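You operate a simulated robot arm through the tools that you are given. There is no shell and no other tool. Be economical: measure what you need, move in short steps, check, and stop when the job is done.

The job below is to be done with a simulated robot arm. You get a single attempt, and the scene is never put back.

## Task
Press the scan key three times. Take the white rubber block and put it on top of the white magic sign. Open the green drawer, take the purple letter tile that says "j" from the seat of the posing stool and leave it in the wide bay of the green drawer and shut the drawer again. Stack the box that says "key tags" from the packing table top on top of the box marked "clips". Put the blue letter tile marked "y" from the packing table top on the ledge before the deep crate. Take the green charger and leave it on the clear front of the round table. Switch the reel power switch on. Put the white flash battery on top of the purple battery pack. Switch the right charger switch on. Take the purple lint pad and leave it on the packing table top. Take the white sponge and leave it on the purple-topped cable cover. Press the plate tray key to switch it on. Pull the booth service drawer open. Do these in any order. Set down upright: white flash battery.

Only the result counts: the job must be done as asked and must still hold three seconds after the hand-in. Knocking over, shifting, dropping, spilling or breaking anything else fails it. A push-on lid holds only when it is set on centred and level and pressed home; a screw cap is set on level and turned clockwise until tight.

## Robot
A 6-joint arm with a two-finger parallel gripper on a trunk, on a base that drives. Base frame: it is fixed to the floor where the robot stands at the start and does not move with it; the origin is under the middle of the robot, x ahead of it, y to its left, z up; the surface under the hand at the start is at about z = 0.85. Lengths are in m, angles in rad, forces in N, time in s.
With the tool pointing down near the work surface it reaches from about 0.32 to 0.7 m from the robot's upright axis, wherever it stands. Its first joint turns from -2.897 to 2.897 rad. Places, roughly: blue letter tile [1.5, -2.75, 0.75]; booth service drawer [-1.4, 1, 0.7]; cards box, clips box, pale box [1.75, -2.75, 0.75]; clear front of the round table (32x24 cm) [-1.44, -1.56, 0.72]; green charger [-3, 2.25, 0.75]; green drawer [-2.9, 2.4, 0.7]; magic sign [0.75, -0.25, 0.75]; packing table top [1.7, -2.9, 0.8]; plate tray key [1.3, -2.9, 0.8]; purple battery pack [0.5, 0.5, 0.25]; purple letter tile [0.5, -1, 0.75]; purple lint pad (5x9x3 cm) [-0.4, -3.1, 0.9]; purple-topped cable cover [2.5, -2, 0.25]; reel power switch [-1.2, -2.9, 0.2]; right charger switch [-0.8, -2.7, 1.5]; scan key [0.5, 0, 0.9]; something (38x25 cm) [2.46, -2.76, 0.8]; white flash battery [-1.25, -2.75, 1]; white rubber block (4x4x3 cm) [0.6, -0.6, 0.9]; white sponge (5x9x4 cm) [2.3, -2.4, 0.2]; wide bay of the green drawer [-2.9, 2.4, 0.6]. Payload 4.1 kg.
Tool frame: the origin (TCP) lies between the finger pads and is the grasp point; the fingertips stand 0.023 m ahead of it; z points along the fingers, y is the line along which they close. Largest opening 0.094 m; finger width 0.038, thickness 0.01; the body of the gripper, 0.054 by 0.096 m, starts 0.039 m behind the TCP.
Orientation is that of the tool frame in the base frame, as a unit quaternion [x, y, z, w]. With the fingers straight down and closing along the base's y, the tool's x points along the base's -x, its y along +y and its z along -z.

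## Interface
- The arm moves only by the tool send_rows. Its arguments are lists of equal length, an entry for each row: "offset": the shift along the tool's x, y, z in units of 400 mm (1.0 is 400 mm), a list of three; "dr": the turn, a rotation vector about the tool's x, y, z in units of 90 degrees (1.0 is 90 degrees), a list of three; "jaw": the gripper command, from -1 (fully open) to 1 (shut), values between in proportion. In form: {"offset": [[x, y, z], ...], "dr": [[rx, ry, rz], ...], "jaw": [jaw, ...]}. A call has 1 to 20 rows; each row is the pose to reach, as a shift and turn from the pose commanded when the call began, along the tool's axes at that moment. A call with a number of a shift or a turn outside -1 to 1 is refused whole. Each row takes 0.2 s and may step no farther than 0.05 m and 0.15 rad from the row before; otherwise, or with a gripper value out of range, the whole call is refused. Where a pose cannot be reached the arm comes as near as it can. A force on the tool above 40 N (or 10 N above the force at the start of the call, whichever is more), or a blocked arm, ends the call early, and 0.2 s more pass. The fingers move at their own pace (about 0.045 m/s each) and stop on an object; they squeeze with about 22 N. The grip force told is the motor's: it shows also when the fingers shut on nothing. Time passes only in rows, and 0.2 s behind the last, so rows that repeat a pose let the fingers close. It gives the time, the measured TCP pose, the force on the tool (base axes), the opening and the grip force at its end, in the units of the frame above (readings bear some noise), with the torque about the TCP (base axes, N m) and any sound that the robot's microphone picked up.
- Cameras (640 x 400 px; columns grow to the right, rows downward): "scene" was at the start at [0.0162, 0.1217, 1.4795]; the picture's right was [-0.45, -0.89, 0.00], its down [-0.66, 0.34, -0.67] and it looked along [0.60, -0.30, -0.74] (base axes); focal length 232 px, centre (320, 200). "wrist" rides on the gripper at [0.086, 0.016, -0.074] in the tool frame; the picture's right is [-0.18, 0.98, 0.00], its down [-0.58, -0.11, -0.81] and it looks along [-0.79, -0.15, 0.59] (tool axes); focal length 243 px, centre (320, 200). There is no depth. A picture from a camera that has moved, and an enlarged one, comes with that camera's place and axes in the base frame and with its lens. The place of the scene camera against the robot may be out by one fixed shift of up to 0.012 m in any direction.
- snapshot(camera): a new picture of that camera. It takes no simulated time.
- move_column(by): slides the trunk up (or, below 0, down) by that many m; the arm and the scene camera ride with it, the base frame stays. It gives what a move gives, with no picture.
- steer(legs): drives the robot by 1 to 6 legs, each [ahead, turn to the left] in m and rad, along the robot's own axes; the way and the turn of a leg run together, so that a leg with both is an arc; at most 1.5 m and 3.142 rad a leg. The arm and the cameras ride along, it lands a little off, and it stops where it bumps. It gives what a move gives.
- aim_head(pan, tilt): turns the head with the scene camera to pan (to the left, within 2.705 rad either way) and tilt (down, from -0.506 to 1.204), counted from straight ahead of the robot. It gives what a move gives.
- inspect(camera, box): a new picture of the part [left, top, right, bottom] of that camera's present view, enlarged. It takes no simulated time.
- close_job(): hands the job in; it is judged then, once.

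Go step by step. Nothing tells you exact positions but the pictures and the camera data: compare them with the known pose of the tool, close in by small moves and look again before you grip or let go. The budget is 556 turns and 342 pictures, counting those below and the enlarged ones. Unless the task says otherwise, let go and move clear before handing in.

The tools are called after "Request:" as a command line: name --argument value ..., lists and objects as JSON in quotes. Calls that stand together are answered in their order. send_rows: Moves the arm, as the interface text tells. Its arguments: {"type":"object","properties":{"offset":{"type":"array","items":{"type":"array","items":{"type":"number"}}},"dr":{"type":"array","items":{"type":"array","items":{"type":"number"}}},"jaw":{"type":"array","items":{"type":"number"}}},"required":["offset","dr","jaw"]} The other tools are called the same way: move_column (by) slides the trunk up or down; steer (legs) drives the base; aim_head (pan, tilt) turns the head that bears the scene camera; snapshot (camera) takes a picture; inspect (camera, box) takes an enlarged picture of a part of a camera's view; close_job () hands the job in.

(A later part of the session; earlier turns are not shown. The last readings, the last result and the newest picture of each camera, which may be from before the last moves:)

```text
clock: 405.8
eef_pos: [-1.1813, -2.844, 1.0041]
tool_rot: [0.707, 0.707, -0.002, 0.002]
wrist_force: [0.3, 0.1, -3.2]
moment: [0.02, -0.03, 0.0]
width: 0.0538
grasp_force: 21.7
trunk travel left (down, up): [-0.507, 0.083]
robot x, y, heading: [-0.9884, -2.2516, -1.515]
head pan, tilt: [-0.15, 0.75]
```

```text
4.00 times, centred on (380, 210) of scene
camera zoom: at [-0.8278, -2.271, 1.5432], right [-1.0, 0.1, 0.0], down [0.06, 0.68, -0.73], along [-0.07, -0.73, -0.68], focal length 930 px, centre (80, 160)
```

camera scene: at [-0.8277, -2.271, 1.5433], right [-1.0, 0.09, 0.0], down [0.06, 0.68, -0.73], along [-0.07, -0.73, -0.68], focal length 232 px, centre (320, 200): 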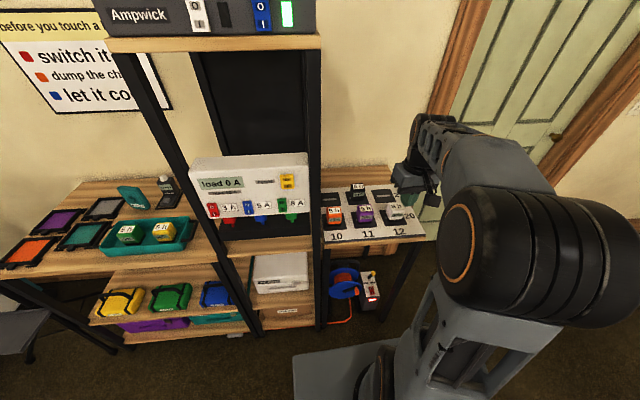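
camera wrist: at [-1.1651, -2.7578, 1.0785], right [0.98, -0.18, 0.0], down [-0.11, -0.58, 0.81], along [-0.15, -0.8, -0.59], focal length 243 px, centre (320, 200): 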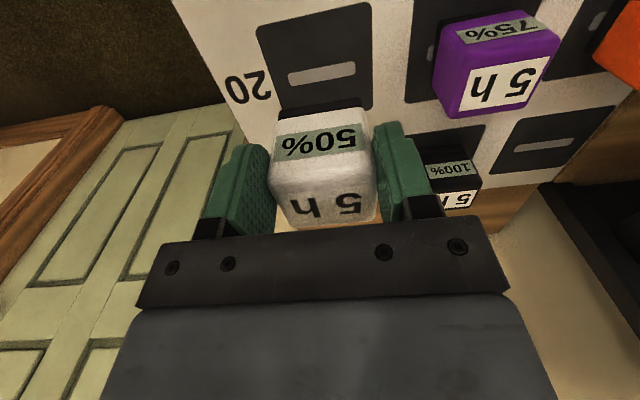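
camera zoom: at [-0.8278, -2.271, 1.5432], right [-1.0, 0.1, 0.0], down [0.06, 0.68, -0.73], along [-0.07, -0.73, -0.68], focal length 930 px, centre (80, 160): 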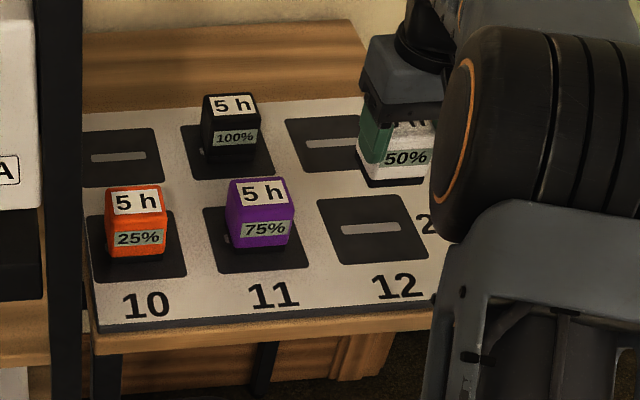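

White battery is held upright. I back out, center the arm, then drive to the cart.

Request:
send_rows --offset '[[0.06, 0, -0.1], [0.12, 0, -0.2], [0.2, 0, -0.28], [0.28, 0, -0.34]]' --dr '[[0, 0, 0], [0, 0, 0], [0, 0, 0], [0, 0, 0]]' --jaw '[1, 1, 1, 1]'

Request:
steer --legs '[[-0.35, 0]]'

Request:
send_rows --offset '[[0.05, 0.08, 0], [0.1, 0.16, 0], [0.15, 0.24, 0], [0.2, 0.32, 0], [0.2, 0.4, 0], [0.2, 0.44, 0]]' --dr '[[0, 0, 0], [0, 0, 0], [0, 0, 0], [0, 0, 0], [0, 0, 0], [0, 0, 0]]' --jaw '[1, 1, 1, 1, 1, 1]'

```text
clock: 406.8
eef_pos: [-1.1838, -2.7297, 1.1388]
tool_rot: [0.707, 0.707, -0.001, 0.003]
wrist_force: [-0.1, 0.3, -3.7]
moment: [0.11, 0.01, 0.02]
width: 0.0539
grasp_force: 22.0
trunk travel left (down, up): [-0.507, 0.083]
robot x, y, heading: [-0.9902, -2.2474, -1.518]
head pan, tilt: [-0.15, 0.75]
```

```text
clock: 409.0
eef_pos: [-1.2038, -2.3813, 1.1395]
tool_rot: [0.707, 0.707, -0.001, 0.002]
wrist_force: [-1.3, 0.6, -3.2]
moment: [0.06, 0.01, 0.03]
width: 0.0537
grasp_force: 22.0
trunk travel left (down, up): [-0.507, 0.083]
robot x, y, heading: [-1.01, -1.8987, -1.519]
head pan, tilt: [-0.15, 0.75]
```

```text
clock: 410.4
eef_pos: [-1.0281, -2.3021, 1.1387]
tool_rot: [0.708, 0.706, 0.0, 0.003]
wrist_force: [-0.1, -0.2, -3.3]
moment: [0.1, -0.02, 0.0]
width: 0.0539
grasp_force: 22.1
trunk travel left (down, up): [-0.507, 0.083]
robot x, y, heading: [-1.0037, -1.9003, -1.51]
head pan, tilt: [-0.15, 0.75]
```

Request:
steer --legs '[[0, 1.51], [0.94, 0], [0, 1.571], [0.8, 0]]'

Request:
aim_head --pan 0 --tilt 0.8

Request:
snapshot --camera "scene"

```text
clock: 426.7
eef_pos: [-0.047, -0.722, 1.1383]
tool_rot: [-0.693, 0.721, 0.002, 0.001]
wrist_force: [0.3, -0.2, -2.8]
moment: [-0.08, 0.01, 0.02]
width: 0.0537
grasp_force: 21.8
trunk travel left (down, up): [-0.507, 0.083]
robot x, y, heading: [-0.0852, -1.1274, 1.588]
head pan, tilt: [-0.15, 0.75]
```

```text
clock: 427.4
eef_pos: [-0.0476, -0.7228, 1.1389]
tool_rot: [-0.694, 0.72, 0.003, 0.001]
wrist_force: [-0.3, 0.5, -3.8]
moment: [-0.07, -0.03, -0.04]
width: 0.0538
grasp_force: 22.0
trunk travel left (down, up): [-0.507, 0.083]
robot x, y, heading: [-0.0832, -1.123, 1.588]
head pan, tilt: [0.0, 0.799]
```

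```text
152 pictures are left
camera scene: at [-0.2425, -1.1144, 1.5393], right [1.0, 0.02, 0.0], down [0.01, -0.72, -0.7], along [-0.01, 0.7, -0.72], focal length 232 px, centre (320, 200)
```

scene: 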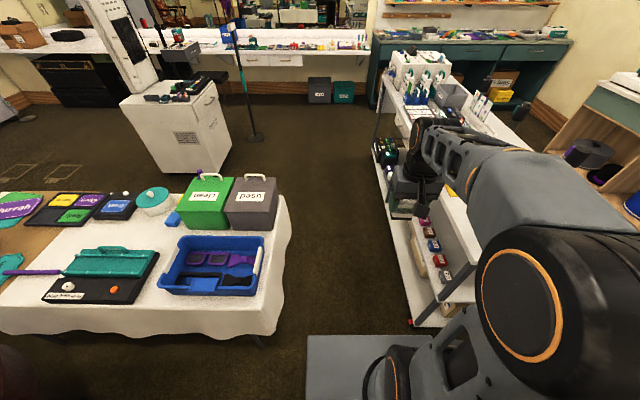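

Corridor is clear. I raise the hand a bit and drive on to the left part of the cart.

Request:
send_rows --offset '[[0, 0, -0.1], [0, 0, -0.2], [0, 0, -0.3]]' --dr '[[0, 0, 0], [0, 0, 0], [0, 0, 0]]' --jaw '[1, 1, 1]'

Request:
steer --legs '[[0, -0.015], [0.8, 0], [0.72, 0]]'

Request:
aim_head --pan -1.1 --tilt 0.9

Request:
snapshot --camera "scene"

```text
clock: 428.2
eef_pos: [-0.0461, -0.72, 1.258]
tool_rot: [-0.694, 0.72, 0.002, 0.0]
wrist_force: [0.0, 0.1, -2.8]
moment: [-0.06, 0.04, -0.01]
width: 0.054
grasp_force: 22.1
trunk travel left (down, up): [-0.507, 0.083]
robot x, y, heading: [-0.0797, -1.1252, 1.587]
head pan, tilt: [0.0, 0.799]
```

```text
clock: 436.4
eef_pos: [-0.0511, 0.8026, 1.2593]
tool_rot: [-0.688, 0.726, 0.002, 0.002]
wrist_force: [0.0, -0.1, -4.5]
moment: [-0.05, 0.03, 0.02]
width: 0.0539
grasp_force: 21.7
trunk travel left (down, up): [-0.507, 0.083]
robot x, y, heading: [-0.0921, 0.4025, 1.572]
head pan, tilt: [0.0, 0.799]
```

```text
clock: 437.7
eef_pos: [-0.0511, 0.8018, 1.2586]
tool_rot: [-0.688, 0.726, 0.003, 0.002]
wrist_force: [-0.2, 0.3, -3.0]
moment: [-0.07, 0.01, 0.03]
width: 0.0538
grasp_force: 21.4
trunk travel left (down, up): [-0.507, 0.083]
robot x, y, heading: [-0.0922, 0.3979, 1.574]
head pan, tilt: [-1.1, 0.901]
```

```text
151 pictures are left
camera scene: at [-0.1848, 0.3663, 1.5314], right [0.46, -0.89, 0.0], down [-0.7, -0.36, -0.62], along [0.55, 0.28, -0.78], focal length 232 px, centre (320, 200)
```

scene: 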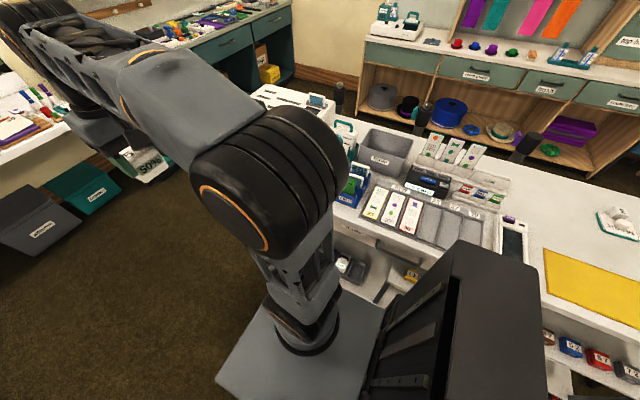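

Request:
steer --legs '[[0.12, 0], [0, -1.574], [-0.25, 0]]'

Request:
aim_head --pan 0.15 --tilt 0.9

Request:
snapshot --camera "scene"

```text
clock: 444.2
eef_pos: [0.0543, 0.4816, 1.2598]
tool_rot: [0.024, 1.0, 0.001, 0.003]
wrist_force: [0.5, -0.9, -3.0]
moment: [-0.01, 0.05, -0.01]
width: 0.0541
grasp_force: 21.8
trunk travel left (down, up): [-0.507, 0.083]
robot x, y, heading: [-0.3493, 0.5183, 0.011]
head pan, tilt: [-1.1, 0.901]
```

```text
clock: 445.6
eef_pos: [0.0527, 0.4811, 1.2587]
tool_rot: [0.025, 1.0, 0.001, 0.003]
wrist_force: [0.5, 0.3, -3.4]
moment: [0.0, 0.07, 0.0]
width: 0.054
grasp_force: 22.0
trunk travel left (down, up): [-0.507, 0.083]
robot x, y, heading: [-0.3457, 0.5161, 0.011]
head pan, tilt: [0.15, 0.901]
```

```text
150 pictures are left
camera scene: at [-0.3286, 0.6889, 1.5313], right [0.16, -0.99, 0.0], down [-0.77, -0.12, -0.62], along [0.61, 0.1, -0.78], focal length 232 px, centre (320, 200)
```

scene: 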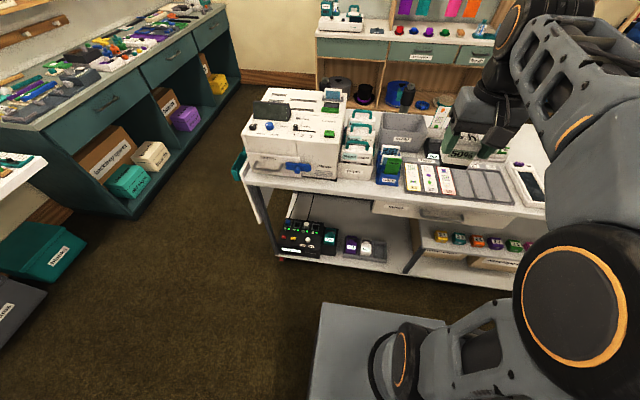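

Request:
inspect --camera "scene" --box '[270, 190, 430, 290]'

Request:
inspect --camera "scene" --box '[420, 90, 520, 170]'

```text
4.00 times, centred on (350, 240) of scene
camera zoom: at [-0.3286, 0.6889, 1.5313], right [0.16, -0.99, 0.0], down [-0.77, -0.12, -0.62], along [0.61, 0.1, -0.78], focal length 930 px, centre (200, 40)
```

zoom: 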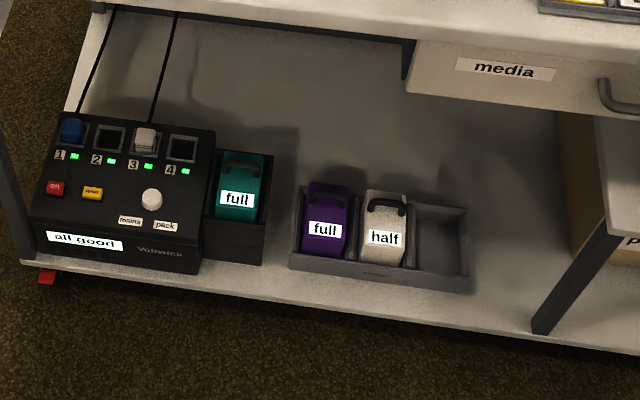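

```text
5.00 times, centred on (470, 130) of scene
camera zoom: at [-0.3286, 0.6889, 1.5313], right [0.16, -0.99, 0.0], down [-0.77, -0.12, -0.62], along [0.61, 0.1, -0.78], focal length 1162 px, centre (-430, 550)
```

zoom: 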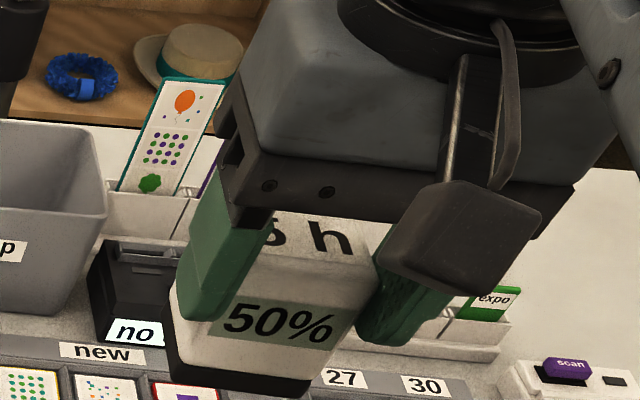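

The purple pack ("full") stands in a gray tray on the lower shelf. I lower the trunk for a closer look.

Request:
move_column --by -0.4

Request:
inspect --camera "scene" --box '[250, 120, 450, 260]'

Request:
snapshot --camera "wrist"

```text
clock: 449.4
eef_pos: [0.0531, 0.4819, 0.8594]
tool_rot: [0.025, 1.0, 0.001, 0.003]
wrist_force: [0.1, -1.0, -3.3]
moment: [0.02, 0.08, -0.01]
width: 0.054
grasp_force: 21.1
trunk travel left (down, up): [-0.107, 0.483]
robot x, y, heading: [-0.3462, 0.5196, 0.01]
head pan, tilt: [0.15, 0.901]
```

```text
2.86 times, centred on (350, 190) of scene
camera zoom: at [-0.3287, 0.6889, 1.1314], right [0.16, -0.99, 0.0], down [-0.77, -0.12, -0.62], along [0.61, 0.1, -0.78], focal length 664 px, centre (234, 229)
```

zoom: 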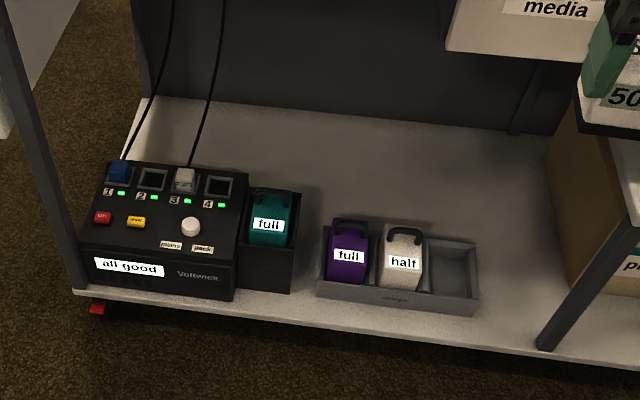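

```text
146 pictures are left
camera wrist: at [-0.0327, 0.5011, 0.9338], right [0.23, 0.97, 0.0], down [0.57, -0.14, 0.81], along [0.79, -0.19, -0.59], focal length 243 px, centre (320, 200)
```

wrist: 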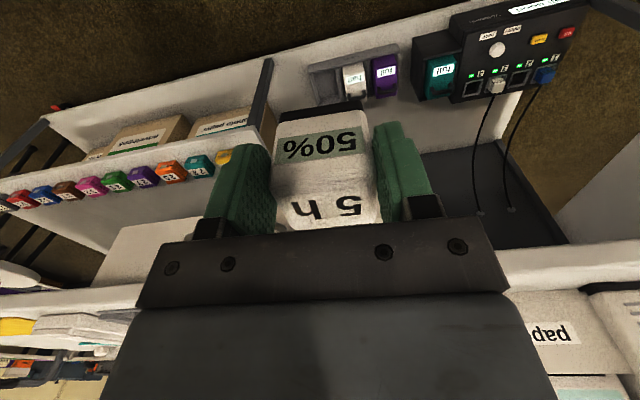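

Request:
inspect --camera "wrist" --box '[300, 30, 480, 130]'

```text
3.56 times, centred on (390, 80) of wrist
camera zoom: at [-0.0327, 0.5011, 0.9338], right [0.23, 0.97, 0.0], down [0.57, -0.14, 0.81], along [0.79, -0.19, -0.59], focal length 863 px, centre (71, 627)
```

zoom: 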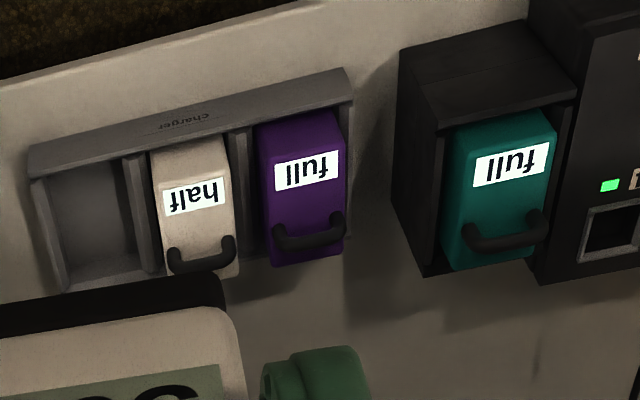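

The purple pack's top (z≈0.21) spans x≈0.32–0.44 with a handle at the far end; its free near half is around (0.35,0.607). I back off a little, extend the arm, and lower outside the cart first.

Request:
steer --legs '[[-0.11, 0]]'

Request:
send_rows --offset '[[-0.08, 0.056, 0], [-0.16, 0.112, 0], [-0.24, 0.168, 0], [-0.32, 0.224, 0], [-0.4, 0.28, 0], [-0.484, 0.3375, 0]]' --dr '[[0, 0, 0], [0, 0, 0], [0, 0, 0], [0, 0, 0], [0, 0, 0], [0, 0, 0]]' --jaw '[1, 1, 1, 1, 1, 1]'

Request:
move_column --by -0.1

```text
clock: 450.6
eef_pos: [-0.0571, 0.481, 0.859]
tool_rot: [0.024, 1.0, 0.001, 0.002]
wrist_force: [0.2, 0.0, -2.1]
moment: [-0.03, 0.06, 0.02]
width: 0.054
grasp_force: 21.5
trunk travel left (down, up): [-0.107, 0.483]
robot x, y, heading: [-0.461, 0.5199, 0.007]
head pan, tilt: [0.15, 0.901]
```

```text
clock: 452.1
eef_pos: [0.133, 0.6033, 0.861]
tool_rot: [0.024, 1.0, 0.001, 0.002]
wrist_force: [-0.5, 0.3, -2.8]
moment: [0.04, 0.06, 0.01]
width: 0.0539
grasp_force: 22.1
out of reach, approached as far as the arm can: row 6
trunk travel left (down, up): [-0.107, 0.483]
robot x, y, heading: [-0.4556, 0.5176, 0.004]
head pan, tilt: [0.15, 0.901]
```

```text
clock: 453.4
eef_pos: [0.1324, 0.6022, 0.7594]
tool_rot: [0.024, 1.0, 0.001, 0.003]
wrist_force: [-0.5, 0.2, -2.7]
moment: [0.0, 0.09, 0.0]
width: 0.0542
grasp_force: 22.2
trunk travel left (down, up): [-0.007, 0.583]
robot x, y, heading: [-0.4611, 0.5224, 0.006]
head pan, tilt: [0.15, 0.901]
```

Request:
send_rows --offset '[[0.01, 0, 0.1], [0.01, 0, 0.2], [0.01, 0, 0.3], [0.01, 0, 0.4], [0.01, 0, 0.5], [0.01, 0, 0.6], [0.01, 0, 0.7], [0.01, 0, 0.8], [0.01, 0, 0.9]]' --dr '[[0, 0, 0], [0, 0, 0], [0, 0, 0], [0, 0, 0], [0, 0, 0], [0, 0, 0], [0, 0, 0], [0, 0, 0], [0, 0, 0]]' --jaw '[1, 1, 1, 1, 1, 1, 1, 1, 1]'

Request:
snapshot --camera "wrist"

Request:
aim_head --pan 0.0 --tilt 0.7

Request:
snapshot --camera "scene"

```text
clock: 455.4
eef_pos: [0.1313, 0.6024, 0.4012]
tool_rot: [0.023, 1.0, 0.001, 0.003]
wrist_force: [0.2, -0.3, -2.9]
moment: [0.01, 0.07, -0.01]
width: 0.0542
grasp_force: 22.1
trunk travel left (down, up): [-0.007, 0.583]
robot x, y, heading: [-0.46, 0.5183, 0.005]
head pan, tilt: [0.15, 0.901]
```

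```text
144 pictures are left
camera wrist: at [0.0448, 0.6229, 0.4755], right [0.23, 0.97, 0.0], down [0.57, -0.14, 0.81], along [0.79, -0.18, -0.59], focal length 243 px, centre (320, 200)
```

wrist: 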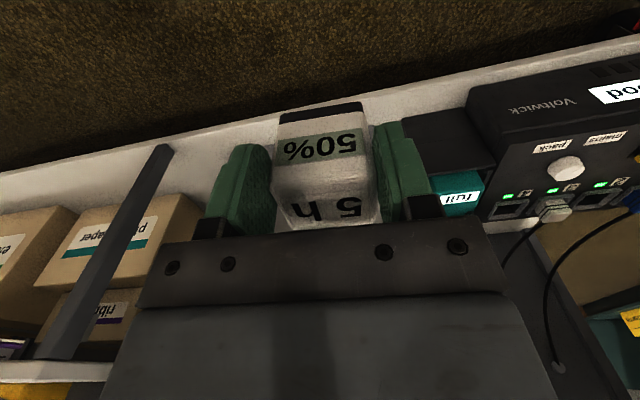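

```text
clock: 456.1
eef_pos: [0.1311, 0.6024, 0.4007]
tool_rot: [0.023, 1.0, 0.001, 0.002]
wrist_force: [0.0, -0.7, -3.1]
moment: [-0.01, 0.06, -0.01]
width: 0.0538
grasp_force: 22.2
trunk travel left (down, up): [-0.007, 0.583]
robot x, y, heading: [-0.4545, 0.5194, 0.006]
head pan, tilt: [0.0, 0.7]
```

```text
143 pictures are left
camera scene: at [-0.4295, 0.6771, 1.0474], right [0.01, -1.0, 0.0], down [-0.64, -0.01, -0.76], along [0.76, 0.01, -0.64], focal length 232 px, centre (320, 200)
```

scene: 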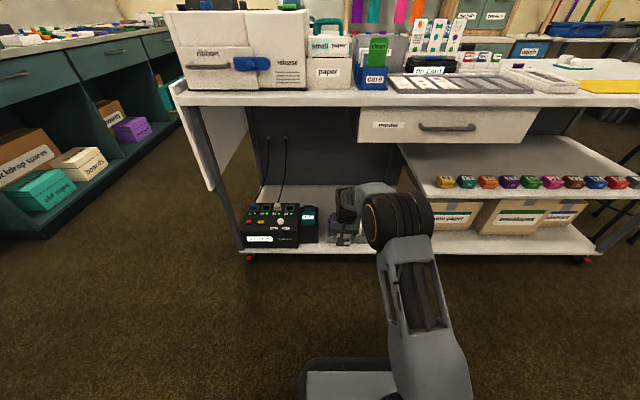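

Hand is vertical at z 0.40 in front of the shelf. I drive forward to bring the battery over the purple pack.

Request:
steer --legs '[[0.2, 0]]'

Request:
snapshot --camera "wrist"

Request:
inspect --camera "scene" --box '[220, 160, 460, 310]'

```text
clock: 457.7
eef_pos: [0.3288, 0.6045, 0.4019]
tool_rot: [0.024, 1.0, 0.001, 0.003]
wrist_force: [0.2, -0.4, -3.4]
moment: [0.03, 0.13, -0.02]
width: 0.0542
grasp_force: 21.9
trunk travel left (down, up): [-0.007, 0.583]
robot x, y, heading: [-0.2611, 0.5219, 0.004]
head pan, tilt: [0.0, 0.7]
```

```text
142 pictures are left
camera wrist: at [0.2416, 0.6244, 0.4759], right [0.23, 0.97, 0.0], down [0.57, -0.14, 0.81], along [0.79, -0.18, -0.59], focal length 243 px, centre (320, 200)
```

wrist: 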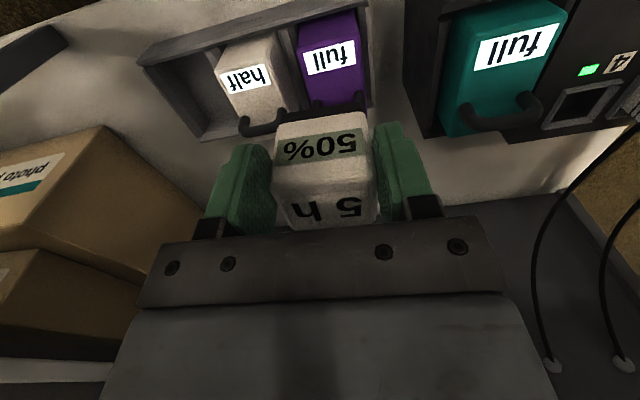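

```text
2.67 times, centred on (340, 235) of scene
camera zoom: at [-0.2327, 0.6785, 1.0475], right [0.01, -1.0, 0.0], down [-0.64, -0.01, -0.76], along [0.76, 0.01, -0.64], focal length 620 px, centre (267, 107)
```

zoom: 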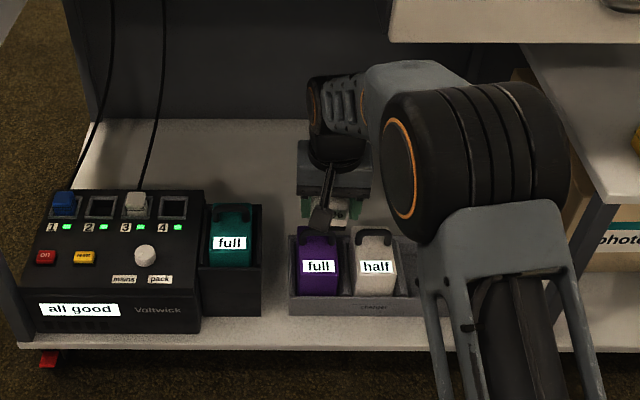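

Triangulation puts the purple pack's top at about z 0.19–0.2, free area centred near (0.357,0.609), handle behind at x≈0.41. I adjust and lower part way.

Request:
send_rows --offset '[[-0.0695, 0.016, 0.08], [-0.0695, 0.016, 0.18], [-0.0695, 0.016, 0.28], [-0.0695, 0.016, 0.35]]' --dr '[[0, 0, 0], [0, 0, 0], [0, 0, 0], [0, 0, 0]]' --jaw '[1, 1, 1, 1]'

Request:
snapshot --camera "wrist"

Request:
inspect --camera "scene" --box '[290, 200, 410, 280]'

```text
clock: 458.9
eef_pos: [0.3612, 0.6123, 0.2695]
tool_rot: [0.023, 1.0, 0.002, 0.01]
wrist_force: [-6.9, -1.4, 20.0]
moment: [0.24, -1.0, 0.02]
width: 0.0539
grasp_force: 22.0
trunk travel left (down, up): [-0.007, 0.583]
robot x, y, heading: [-0.2642, 0.5169, 0.004]
head pan, tilt: [0.0, 0.7]
stopped in row 4: the force on the tool passed its limit at 41 N (the readings are from after the stop); the commanded pose is now the measured one
```

```text
140 pictures are left
camera wrist: at [0.2728, 0.6314, 0.3423], right [0.23, 0.97, 0.01], down [0.56, -0.14, 0.82], along [0.8, -0.18, -0.58], focal length 243 px, centre (320, 200)
```

wrist: 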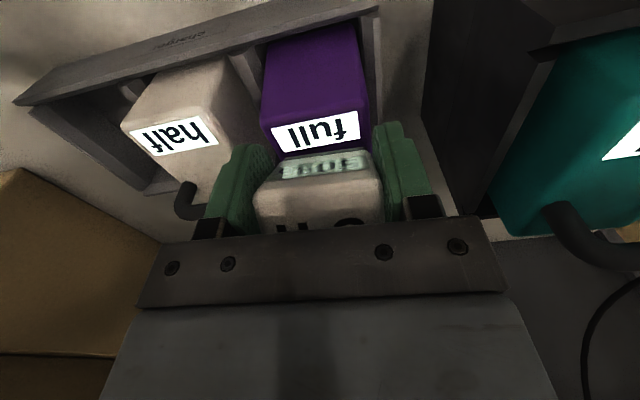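

```text
5.00 times, centred on (350, 240) of scene
camera zoom: at [-0.2348, 0.6783, 1.0474], right [0.01, -1.0, 0.0], down [-0.64, -0.01, -0.77], along [0.77, 0.01, -0.64], focal length 1162 px, centre (170, 0)
```

zoom: 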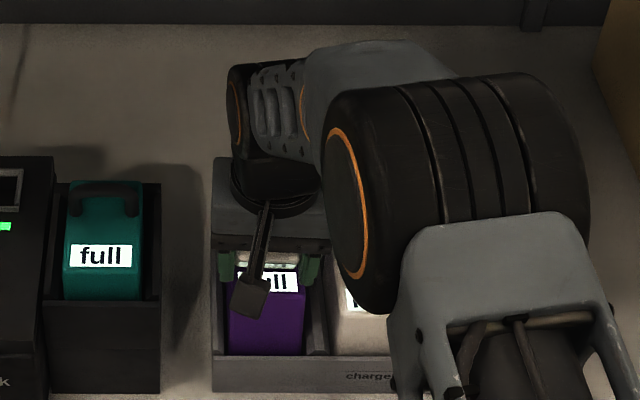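

Contact came early – the pack's label is on its upright front face and the handle stands on top. I lift, back off and study the pack's shape.

Request:
send_rows --offset '[[0, 0, -0.05], [0, 0, -0.12], [0, 0, -0.2], [0, 0, -0.28]]' --dr '[[0, 0, 0], [0, 0, 0], [0, 0, 0], [0, 0, 0]]' --jaw '[1, 1, 1, 1]'

Request:
steer --legs '[[-0.2, 0]]'

Request:
inspect --camera "scene" --box '[290, 200, 410, 275]'

Request:
snapshot --camera "wrist"

```text
clock: 459.9
eef_pos: [0.3564, 0.6118, 0.379]
tool_rot: [0.022, 1.0, 0.002, 0.006]
wrist_force: [-0.1, -0.2, -2.7]
moment: [-0.02, 0.11, 0.0]
width: 0.054
grasp_force: 22.1
trunk travel left (down, up): [-0.007, 0.583]
robot x, y, heading: [-0.2607, 0.523, 0.016]
head pan, tilt: [0.0, 0.7]
```

```text
clock: 461.5
eef_pos: [0.1553, 0.6089, 0.3787]
tool_rot: [0.024, 1.0, 0.002, 0.008]
wrist_force: [0.3, 1.1, -2.9]
moment: [0.04, 0.08, 0.0]
width: 0.0539
grasp_force: 21.4
trunk travel left (down, up): [-0.007, 0.583]
robot x, y, heading: [-0.4638, 0.5202, 0.005]
head pan, tilt: [0.0, 0.7]
```

```text
5.33 times, centred on (350, 238) of scene
camera zoom: at [-0.4348, 0.6769, 1.0475], right [0.01, -1.0, 0.0], down [-0.64, 0.0, -0.76], along [0.76, 0.01, -0.64], focal length 1240 px, centre (160, 0)
```

zoom: 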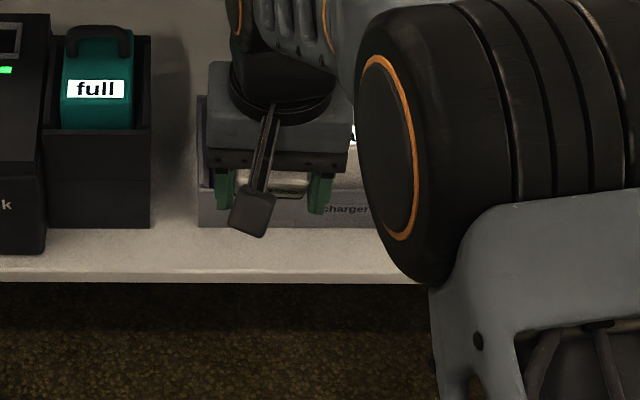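

```text
137 pictures are left
camera wrist: at [0.0686, 0.6301, 0.4526], right [0.23, 0.97, 0.01], down [0.56, -0.14, 0.81], along [0.79, -0.18, -0.58], focal length 243 px, centre (320, 200)
```

wrist: 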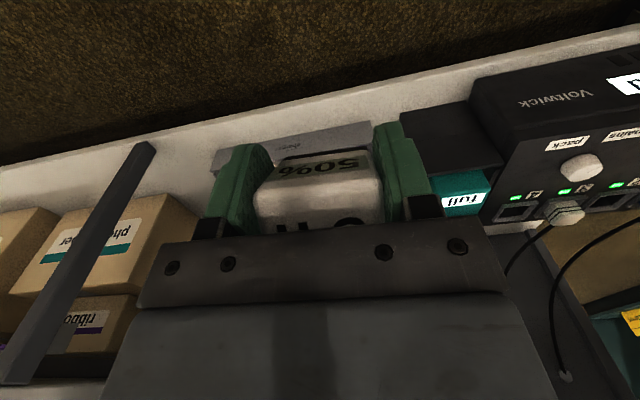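

Request:
inspect --camera "wrist" --box '[200, 110, 440, 260]'

```text
2.67 times, centred on (320, 185) of wrist
camera zoom: at [0.0686, 0.6301, 0.4526], right [0.23, 0.97, 0.01], down [0.56, -0.14, 0.81], along [0.79, -0.18, -0.58], focal length 647 px, centre (320, 240)
```

zoom: 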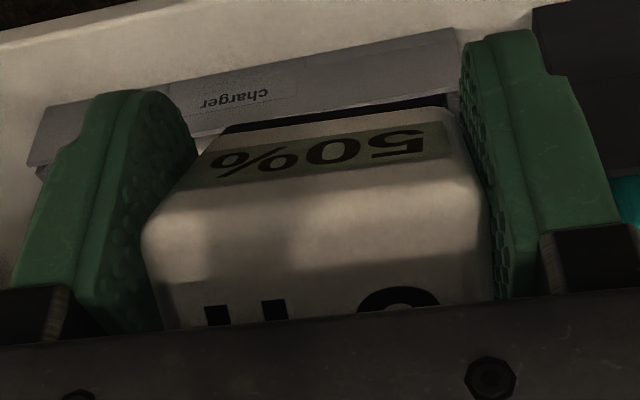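

The battery tipped a bit in the grip when it met the pack's edge. Before placing I want a clear view of the pack's top, so I swing the arm aside.

Request:
steer --legs '[[0, -0.7]]'

Request:
aim_head --pan 0.75 --tilt 0.75

Request:
snapshot --camera "scene"

```text
clock: 463.8
eef_pos: [0.0661, 0.184, 0.3783]
tool_rot: [0.37, 0.929, -0.001, 0.007]
wrist_force: [2.0, 0.1, -2.8]
moment: [0.06, 0.01, 0.02]
width: 0.0539
grasp_force: 22.1
trunk travel left (down, up): [-0.007, 0.583]
robot x, y, heading: [-0.4635, 0.5178, -0.701]
head pan, tilt: [0.0, 0.7]
```

```text
clock: 464.9
eef_pos: [0.0657, 0.1837, 0.3787]
tool_rot: [0.369, 0.929, -0.001, 0.007]
wrist_force: [0.6, -0.2, -3.4]
moment: [0.08, 0.07, 0.0]
width: 0.0537
grasp_force: 22.1
trunk travel left (down, up): [-0.007, 0.583]
robot x, y, heading: [-0.4653, 0.5168, -0.701]
head pan, tilt: [0.75, 0.75]
```

```text
135 pictures are left
camera scene: at [-0.3141, 0.6799, 1.0432], right [0.05, -1.0, 0.0], down [-0.68, -0.03, -0.73], along [0.73, 0.03, -0.68], focal length 232 px, centre (320, 200)
```

scene: 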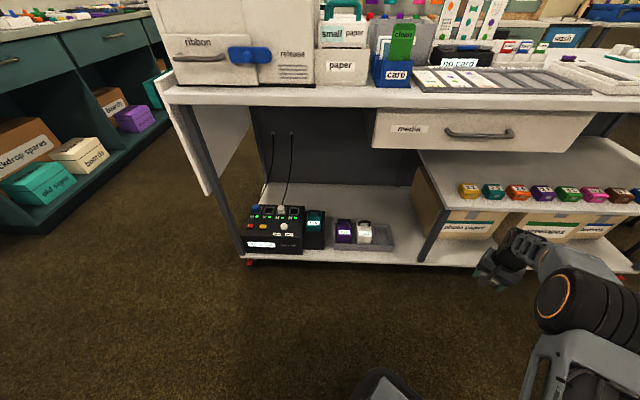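

Request:
inspect --camera "scene" --box '[295, 200, 405, 270]'

Request:
inspect --camera "scene" --box '[325, 210, 385, 255]'

```text
5.71 times, centred on (350, 235) of scene
camera zoom: at [-0.3141, 0.6799, 1.0432], right [0.05, -1.0, 0.0], down [-0.68, -0.03, -0.73], along [0.73, 0.03, -0.68], focal length 1328 px, centre (149, 0)
```

zoom: 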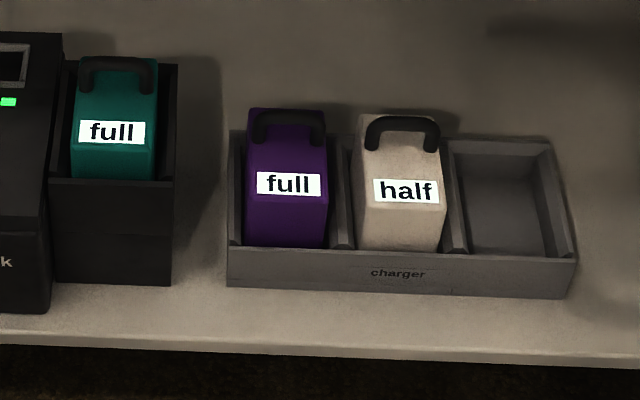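

```text
8.89 times, centred on (355, 232) of scene
camera zoom: at [-0.3141, 0.6799, 1.0432], right [0.05, -1.0, 0.0], down [-0.68, -0.03, -0.73], along [0.73, 0.03, -0.68], focal length 2066 px, centre (9, -89)
```

zoom: 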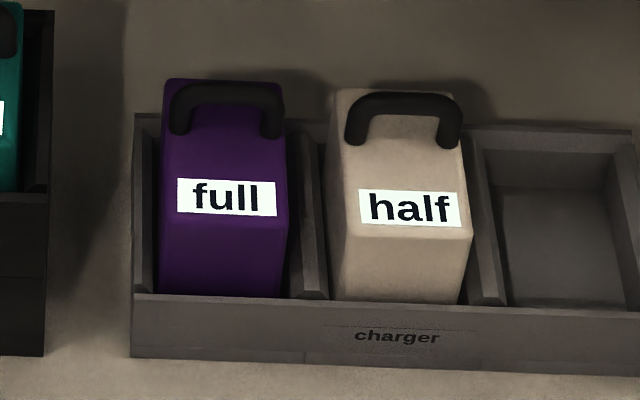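

Now it's clear: the pack's top face (z≈0.248) carries the label at the front, and the handle stands at its rear half; free depth ≈5.3 cm. I'll first re-level the battery by setting it on the cart's yellow mat and regripping. Raise the trunk.

Request:
move_column --by 0.4

Request:
move_column --by 0.1

Request:
send_rows --offset '[[0.05, 0, -0.08], [0.1, 0, -0.16], [0.15, 0, -0.24], [0.2, 0, -0.32], [0.25, 0, -0.4], [0.3, 0, -0.48], [0.35, 0, -0.56], [0.4, 0, -0.64], [0.45, 0, -0.7]]' --dr '[[0, 0, 0], [0, 0, 0], [0, 0, 0], [0, 0, 0], [0, 0, 0], [0, 0, 0], [0, 0, 0], [0, 0, 0], [0, 0, 0]]' --jaw '[1, 1, 1, 1, 1, 1, 1, 1, 1]'

```text
clock: 468.7
eef_pos: [0.0642, 0.1841, 0.7777]
tool_rot: [0.369, 0.929, -0.001, 0.008]
wrist_force: [0.6, -0.1, -3.6]
moment: [0.02, 0.07, -0.01]
width: 0.0538
grasp_force: 22.3
trunk travel left (down, up): [-0.407, 0.183]
robot x, y, heading: [-0.4661, 0.5191, -0.703]
head pan, tilt: [0.75, 0.75]
```

```text
clock: 470.0
eef_pos: [0.0645, 0.184, 0.878]
tool_rot: [0.37, 0.929, -0.001, 0.007]
wrist_force: [0.4, 0.2, -4.1]
moment: [0.05, 0.06, -0.02]
width: 0.0541
grasp_force: 21.4
trunk travel left (down, up): [-0.507, 0.083]
robot x, y, heading: [-0.4635, 0.5185, -0.703]
head pan, tilt: [0.75, 0.75]
```

```text
clock: 472.0
eef_pos: [-0.0702, 0.3097, 1.1566]
tool_rot: [0.37, 0.929, -0.001, 0.007]
wrist_force: [-0.2, -0.3, -2.5]
moment: [0.03, 0.06, -0.05]
width: 0.054
grasp_force: 22.0
trunk travel left (down, up): [-0.507, 0.083]
robot x, y, heading: [-0.4623, 0.5165, -0.699]
head pan, tilt: [0.75, 0.75]
```

Request:
steer --legs '[[0, -0.4], [0.78, 0], [0, 1.1]]'

Request:
aim_head --pan 0 --tilt 0.85

Request:
snapshot --camera "scene"

Request:
snapshot --camera "wrist"

```text
clock: 480.2
eef_pos: [0.3216, -0.0808, 1.157]
tool_rot: [0.024, 1.0, 0.001, 0.007]
wrist_force: [0.0, 0.1, -3.7]
moment: [-0.02, 0.08, 0.0]
width: 0.0541
grasp_force: 22.1
trunk travel left (down, up): [-0.507, 0.083]
robot x, y, heading: [-0.1136, -0.1806, 0.009]
head pan, tilt: [0.75, 0.75]
```

```text
clock: 481.3
eef_pos: [0.3219, -0.0814, 1.157]
tool_rot: [0.023, 1.0, 0.002, 0.006]
wrist_force: [-0.8, -0.1, -3.6]
moment: [0.0, 0.06, -0.01]
width: 0.0537
grasp_force: 21.7
trunk travel left (down, up): [-0.507, 0.083]
robot x, y, heading: [-0.1151, -0.1785, 0.006]
head pan, tilt: [0.0, 0.85]
```

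```text
132 pictures are left
camera scene: at [-0.092, -0.0226, 1.5352], right [0.01, -1.0, 0.0], down [-0.75, -0.01, -0.66], along [0.66, 0.01, -0.75], focal length 232 px, centre (320, 200)
```

scene: 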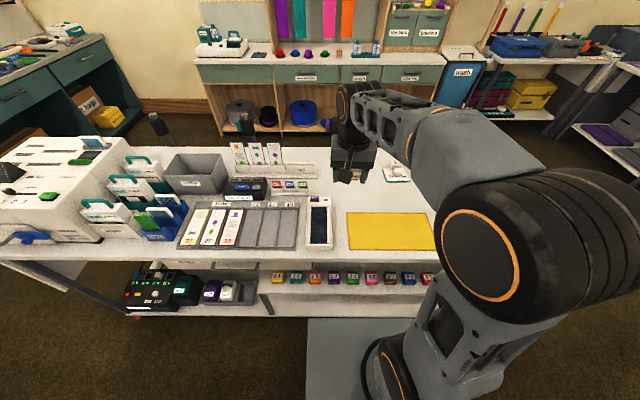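

```text
131 pictures are left
camera wrist: at [0.2348, -0.0617, 1.2306], right [0.23, 0.97, 0.01], down [0.56, -0.14, 0.81], along [0.79, -0.18, -0.58], focal length 243 px, centre (320, 200)
```

wrist: 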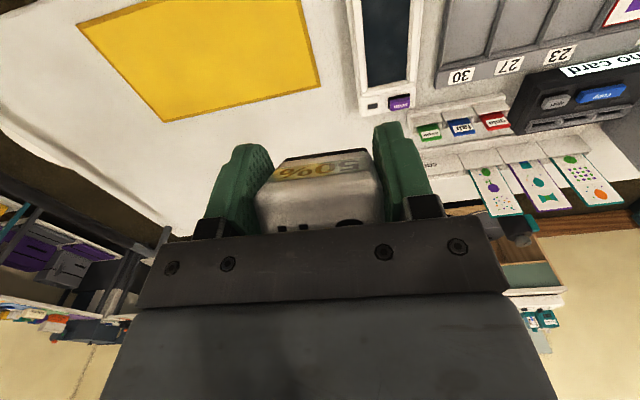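

I lower the battery over the yellow mat at about (0.38,-0.26).

Request:
send_rows --offset '[[-0.027, -0.073, 0.07], [-0.055, -0.147, 0.14], [-0.082, -0.22, 0.21], [-0.11, -0.293, 0.28], [-0.14, -0.367, 0.35], [-0.165, -0.44, 0.42], [-0.165, -0.44, 0.52], [-0.165, -0.44, 0.6]]' --dr '[[0, 0, 0], [0, 0, 0], [0, 0, 0], [0, 0, 0], [0, 0, 0], [0, 0, 0], [0, 0, 0], [0, 0, 0]]' --jaw '[1, 1, 1, 1, 1, 1, 1, 1]'

Request:
inspect --camera "scene" --box '[310, 130, 450, 260]'

```text
clock: 483.1
eef_pos: [0.3819, -0.2615, 0.9165]
tool_rot: [0.023, 1.0, 0.001, 0.007]
wrist_force: [-1.1, 0.3, -2.6]
moment: [-0.03, 0.05, 0.01]
width: 0.054
grasp_force: 22.2
trunk travel left (down, up): [-0.507, 0.083]
robot x, y, heading: [-0.1131, -0.1819, 0.01]
head pan, tilt: [0.0, 0.85]
```

```text
3.08 times, centred on (380, 195) of scene
camera zoom: at [-0.0917, -0.0228, 1.5353], right [0.01, -1.0, 0.0], down [-0.75, -0.01, -0.66], along [0.66, 0.01, -0.75], focal length 715 px, centre (135, 215)
```

zoom: 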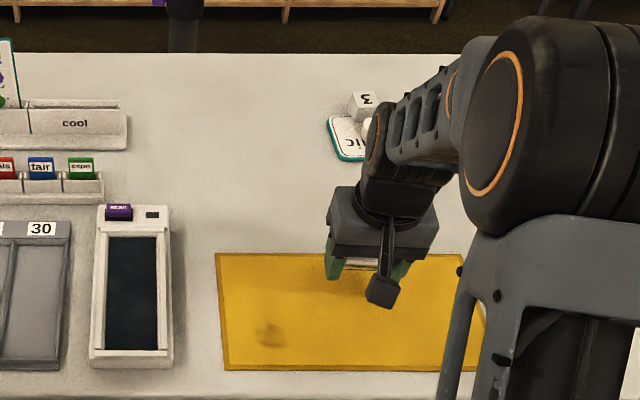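

Over the mat. I lower in small steps until contact so the battery levels itself.

Request:
send_rows --offset '[[0, 0, 0.04], [0, 0, 0.06], [0, 0, 0.07], [0, 0, 0.08], [0, 0, 0.09]]' --dr '[[0, 0, 0], [0, 0, 0], [0, 0, 0], [0, 0, 0], [0, 0, 0]]' --jaw '[1, 1, 1, 1, 1]'

Request:
snapshot --camera "wrist"

```text
clock: 484.4
eef_pos: [0.3879, -0.2611, 0.8856]
tool_rot: [0.024, 1.0, 0.001, 0.016]
wrist_force: [-0.1, 0.2, 18.7]
moment: [-0.1, -0.21, 0.0]
width: 0.0538
grasp_force: 22.3
trunk travel left (down, up): [-0.507, 0.083]
robot x, y, heading: [-0.1106, -0.1775, 0.009]
head pan, tilt: [0.0, 0.85]
stopped in row 5: the force on the tool passed its limit at 46 N (the readings are from after the stop); the commanded pose is now the measured one
```

```text
129 pictures are left
camera wrist: at [0.2987, -0.2404, 0.9586], right [0.23, 0.97, 0.01], down [0.55, -0.14, 0.82], along [0.8, -0.19, -0.57], focal length 243 px, centre (320, 200)
```

wrist: 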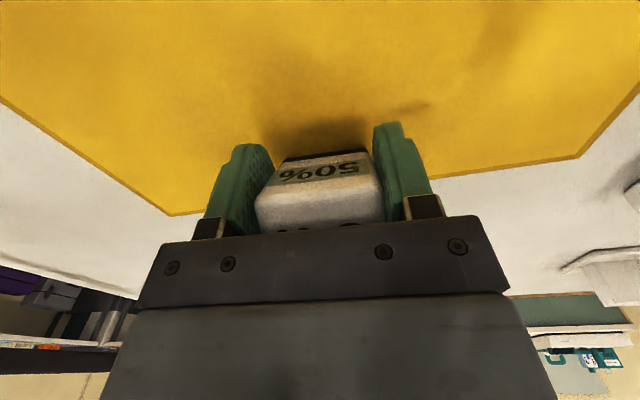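

Request:
send_rows --offset '[[0, 0, -0.005], [0, 0, -0.005], [0, 0, -0.005], [0, 0, -0.005]]' --dr '[[0, 0, 0], [0, 0, 0], [0, 0, 0], [0, 0, 0]]' --jaw '[-0.3, -0.5, -0.5, -0.5]'

Request:
snapshot --camera "wrist"

```text
clock: 485.4
eef_pos: [0.3865, -0.2609, 0.8862]
tool_rot: [0.024, 1.0, 0.001, 0.012]
wrist_force: [0.4, 0.8, 0.3]
moment: [-0.02, -0.01, 0.01]
width: 0.0707
grasp_force: 0.1
trunk travel left (down, up): [-0.507, 0.083]
robot x, y, heading: [-0.1167, -0.1794, 0.012]
head pan, tilt: [0.0, 0.85]
```

```text
128 pictures are left
camera wrist: at [0.2988, -0.2402, 0.9583], right [0.23, 0.97, 0.01], down [0.56, -0.14, 0.82], along [0.8, -0.18, -0.57], focal length 243 px, centre (320, 200)
```

wrist: 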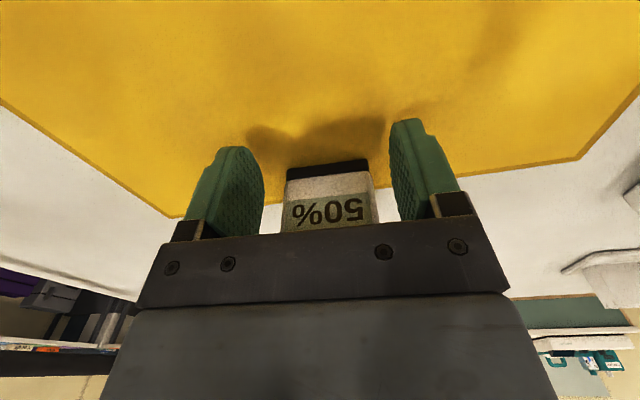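

It stands flat now. I rise and measure its position and height.

Request:
send_rows --offset '[[0, 0, -0.08], [0, 0, -0.17], [0.04, 0, -0.25]]' --dr '[[0, 0.008, 0], [0, 0.015, 0], [0, 0.015, 0]]' --jaw '[-0.5, -0.5, -0.5]'

Request:
snapshot --camera "wrist"

Request:
inspect --camera "scene" --box '[310, 130, 450, 260]'

```text
clock: 486.2
eef_pos: [0.3686, -0.26, 0.985]
tool_rot: [0.024, 1.0, 0.001, 0.001]
wrist_force: [-0.3, 0.4, -0.5]
moment: [0.0, -0.04, 0.03]
width: 0.0703
grasp_force: 0.1
trunk travel left (down, up): [-0.507, 0.083]
robot x, y, heading: [-0.118, -0.1827, 0.009]
head pan, tilt: [0.0, 0.85]
```

```text
127 pictures are left
camera wrist: at [0.282, -0.2398, 1.0597], right [0.23, 0.97, 0.0], down [0.57, -0.14, 0.81], along [0.79, -0.18, -0.59], focal length 243 px, centre (320, 200)
```

wrist: 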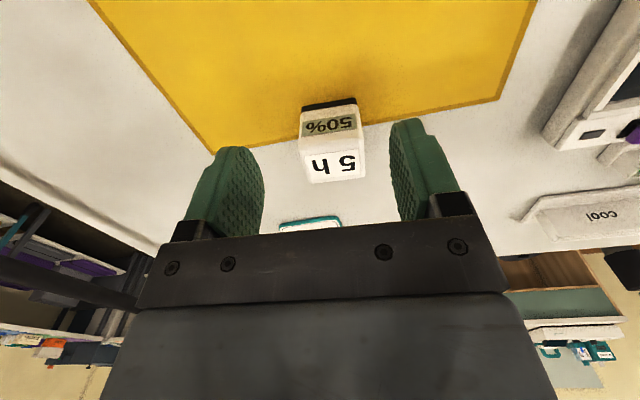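

```text
3.08 times, centred on (380, 195) of scene
camera zoom: at [-0.0925, -0.0227, 1.5352], right [0.01, -1.0, 0.0], down [-0.75, -0.01, -0.66], along [0.66, 0.01, -0.75], focal length 715 px, centre (135, 215)
```

zoom: 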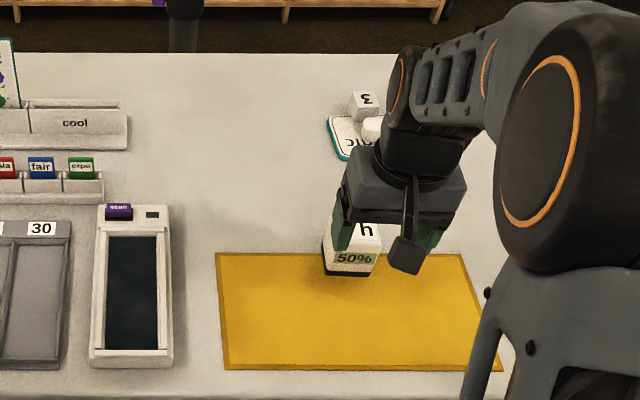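

The battery stands at centre ≈(0.441,-0.263), height ≈4.7 cm. I regrip it centred.

Request:
send_rows --offset '[[-0.09, 0, 0], [-0.181, 0, 0.02], [-0.181, 0, 0.12], [-0.181, 0, 0.19]]' --dr '[[0, 0, 0.008], [0, 0, 0.016], [0, 0, 0.016], [0, 0, 0.016]]' --jaw '[-0.6, -0.6, -0.6, -0.6]'

Request:
snapshot --camera "wrist"

```text
clock: 487.2
eef_pos: [0.4397, -0.2638, 0.9078]
tool_rot: [0.036, 0.999, 0.001, 0.001]
wrist_force: [0.1, 0.0, 0.2]
moment: [-0.03, -0.02, 0.01]
width: 0.0753
grasp_force: 0.0
trunk travel left (down, up): [-0.507, 0.083]
robot x, y, heading: [-0.1156, -0.1793, 0.008]
head pan, tilt: [0.0, 0.85]
```

```text
125 pictures are left
camera wrist: at [0.3545, -0.2411, 0.9832], right [0.25, 0.97, 0.0], down [0.57, -0.15, 0.81], along [0.78, -0.2, -0.59], focal length 243 px, centre (320, 200)
```

wrist: 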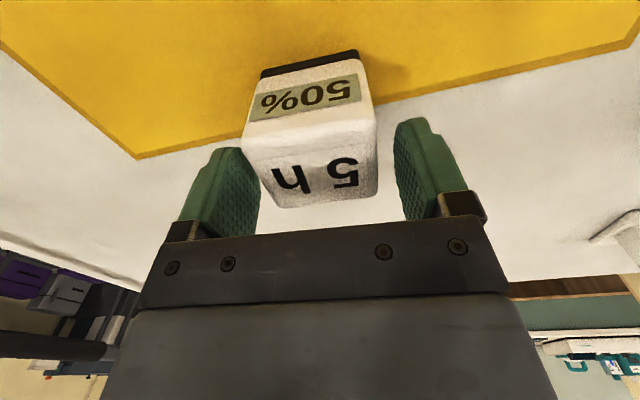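

Request:
send_rows --offset '[[0, -0.01, 0.03], [0, -0.01, 0.057], [0, -0.01, 0.057], [0, -0.01, 0.057], [0, -0.01, 0.057]]' --dr '[[0, 0, 0], [0, 0, 0], [0, 0, 0], [0, 0, 0], [0, 0, 0]]' --jaw '[-0.6, -0.6, 1, 1, 1]'

Request:
snapshot --camera "wrist"

```text
clock: 488.4
eef_pos: [0.4402, -0.2665, 0.8853]
tool_rot: [0.036, 0.999, 0.0, 0.001]
wrist_force: [0.1, -0.4, 0.4]
moment: [-0.09, -0.05, 0.01]
width: 0.0538
grasp_force: 22.2
trunk travel left (down, up): [-0.507, 0.083]
robot x, y, heading: [-0.1139, -0.1812, 0.007]
head pan, tilt: [0.0, 0.85]
```

```text
124 pictures are left
camera wrist: at [0.3548, -0.2445, 0.961], right [0.25, 0.97, 0.0], down [0.57, -0.15, 0.81], along [0.78, -0.2, -0.59], focal length 243 px, centre (320, 200)
```

wrist: 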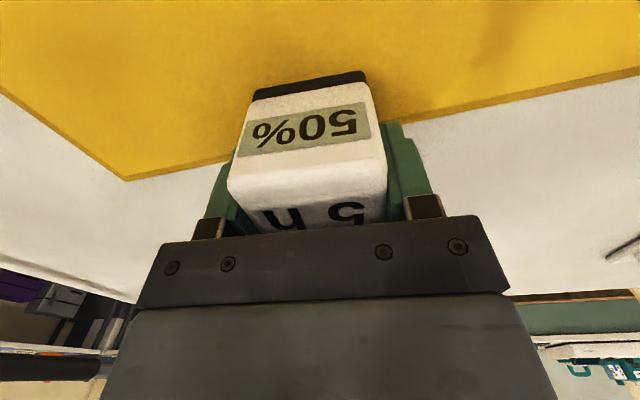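

Good upright grip (bottom 3.3 cm below TCP). I lift and go back to the cart's left shelf.

Request:
send_rows --offset '[[0, 0, -0.1], [0, 0, -0.2], [0, 0, -0.3], [0.08, 0.02, -0.38], [0.16, 0.06, -0.46], [0.24, 0.1, -0.54], [0.3, 0.14, -0.62], [0.36, 0.18, -0.7]]' --dr '[[0, 0, 0], [0, 0, 0], [0, 0, 0], [0, 0, 0], [0, 0, 0], [0, 0, 0], [0, 0, 0], [0, 0, 0]]' --jaw '[1, 1, 1, 1, 1, 1, 1, 1]'

Request:
steer --legs '[[0, -1.1], [-0.78, 0], [0, 1.09], [-0.02, 0]]'

Request:
snapshot --camera "wrist"

```text
clock: 490.2
eef_pos: [0.3011, -0.1832, 1.1664]
tool_rot: [0.036, 0.999, 0.001, 0.001]
wrist_force: [0.5, 0.2, -3.1]
moment: [0.01, 0.0, 0.01]
width: 0.0538
grasp_force: 22.1
trunk travel left (down, up): [-0.507, 0.083]
robot x, y, heading: [-0.1145, -0.182, 0.008]
head pan, tilt: [0.0, 0.85]
```

```text
clock: 500.4
eef_pos: [-0.0609, 0.5044, 1.1653]
tool_rot: [0.057, 0.998, 0.001, 0.001]
wrist_force: [-0.7, 0.3, -2.9]
moment: [0.0, -0.03, 0.0]
width: 0.0536
grasp_force: 22.0
trunk travel left (down, up): [-0.507, 0.083]
robot x, y, heading: [-0.4721, 0.5285, -0.035]
head pan, tilt: [0.0, 0.85]
```

```text
123 pictures are left
camera wrist: at [-0.1453, 0.5305, 1.2403], right [0.29, 0.96, 0.0], down [0.56, -0.18, 0.81], along [0.77, -0.24, -0.59], focal length 243 px, centre (320, 200)
```

wrist: 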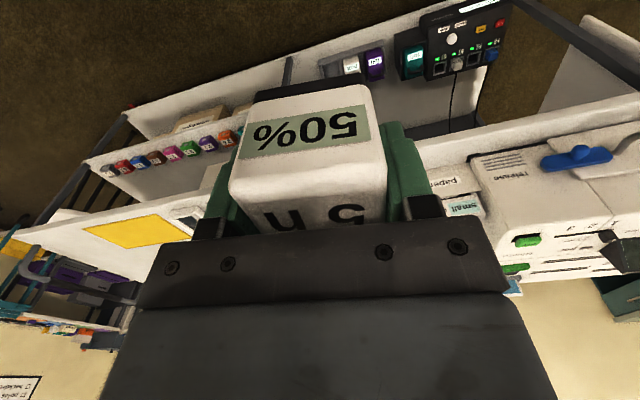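

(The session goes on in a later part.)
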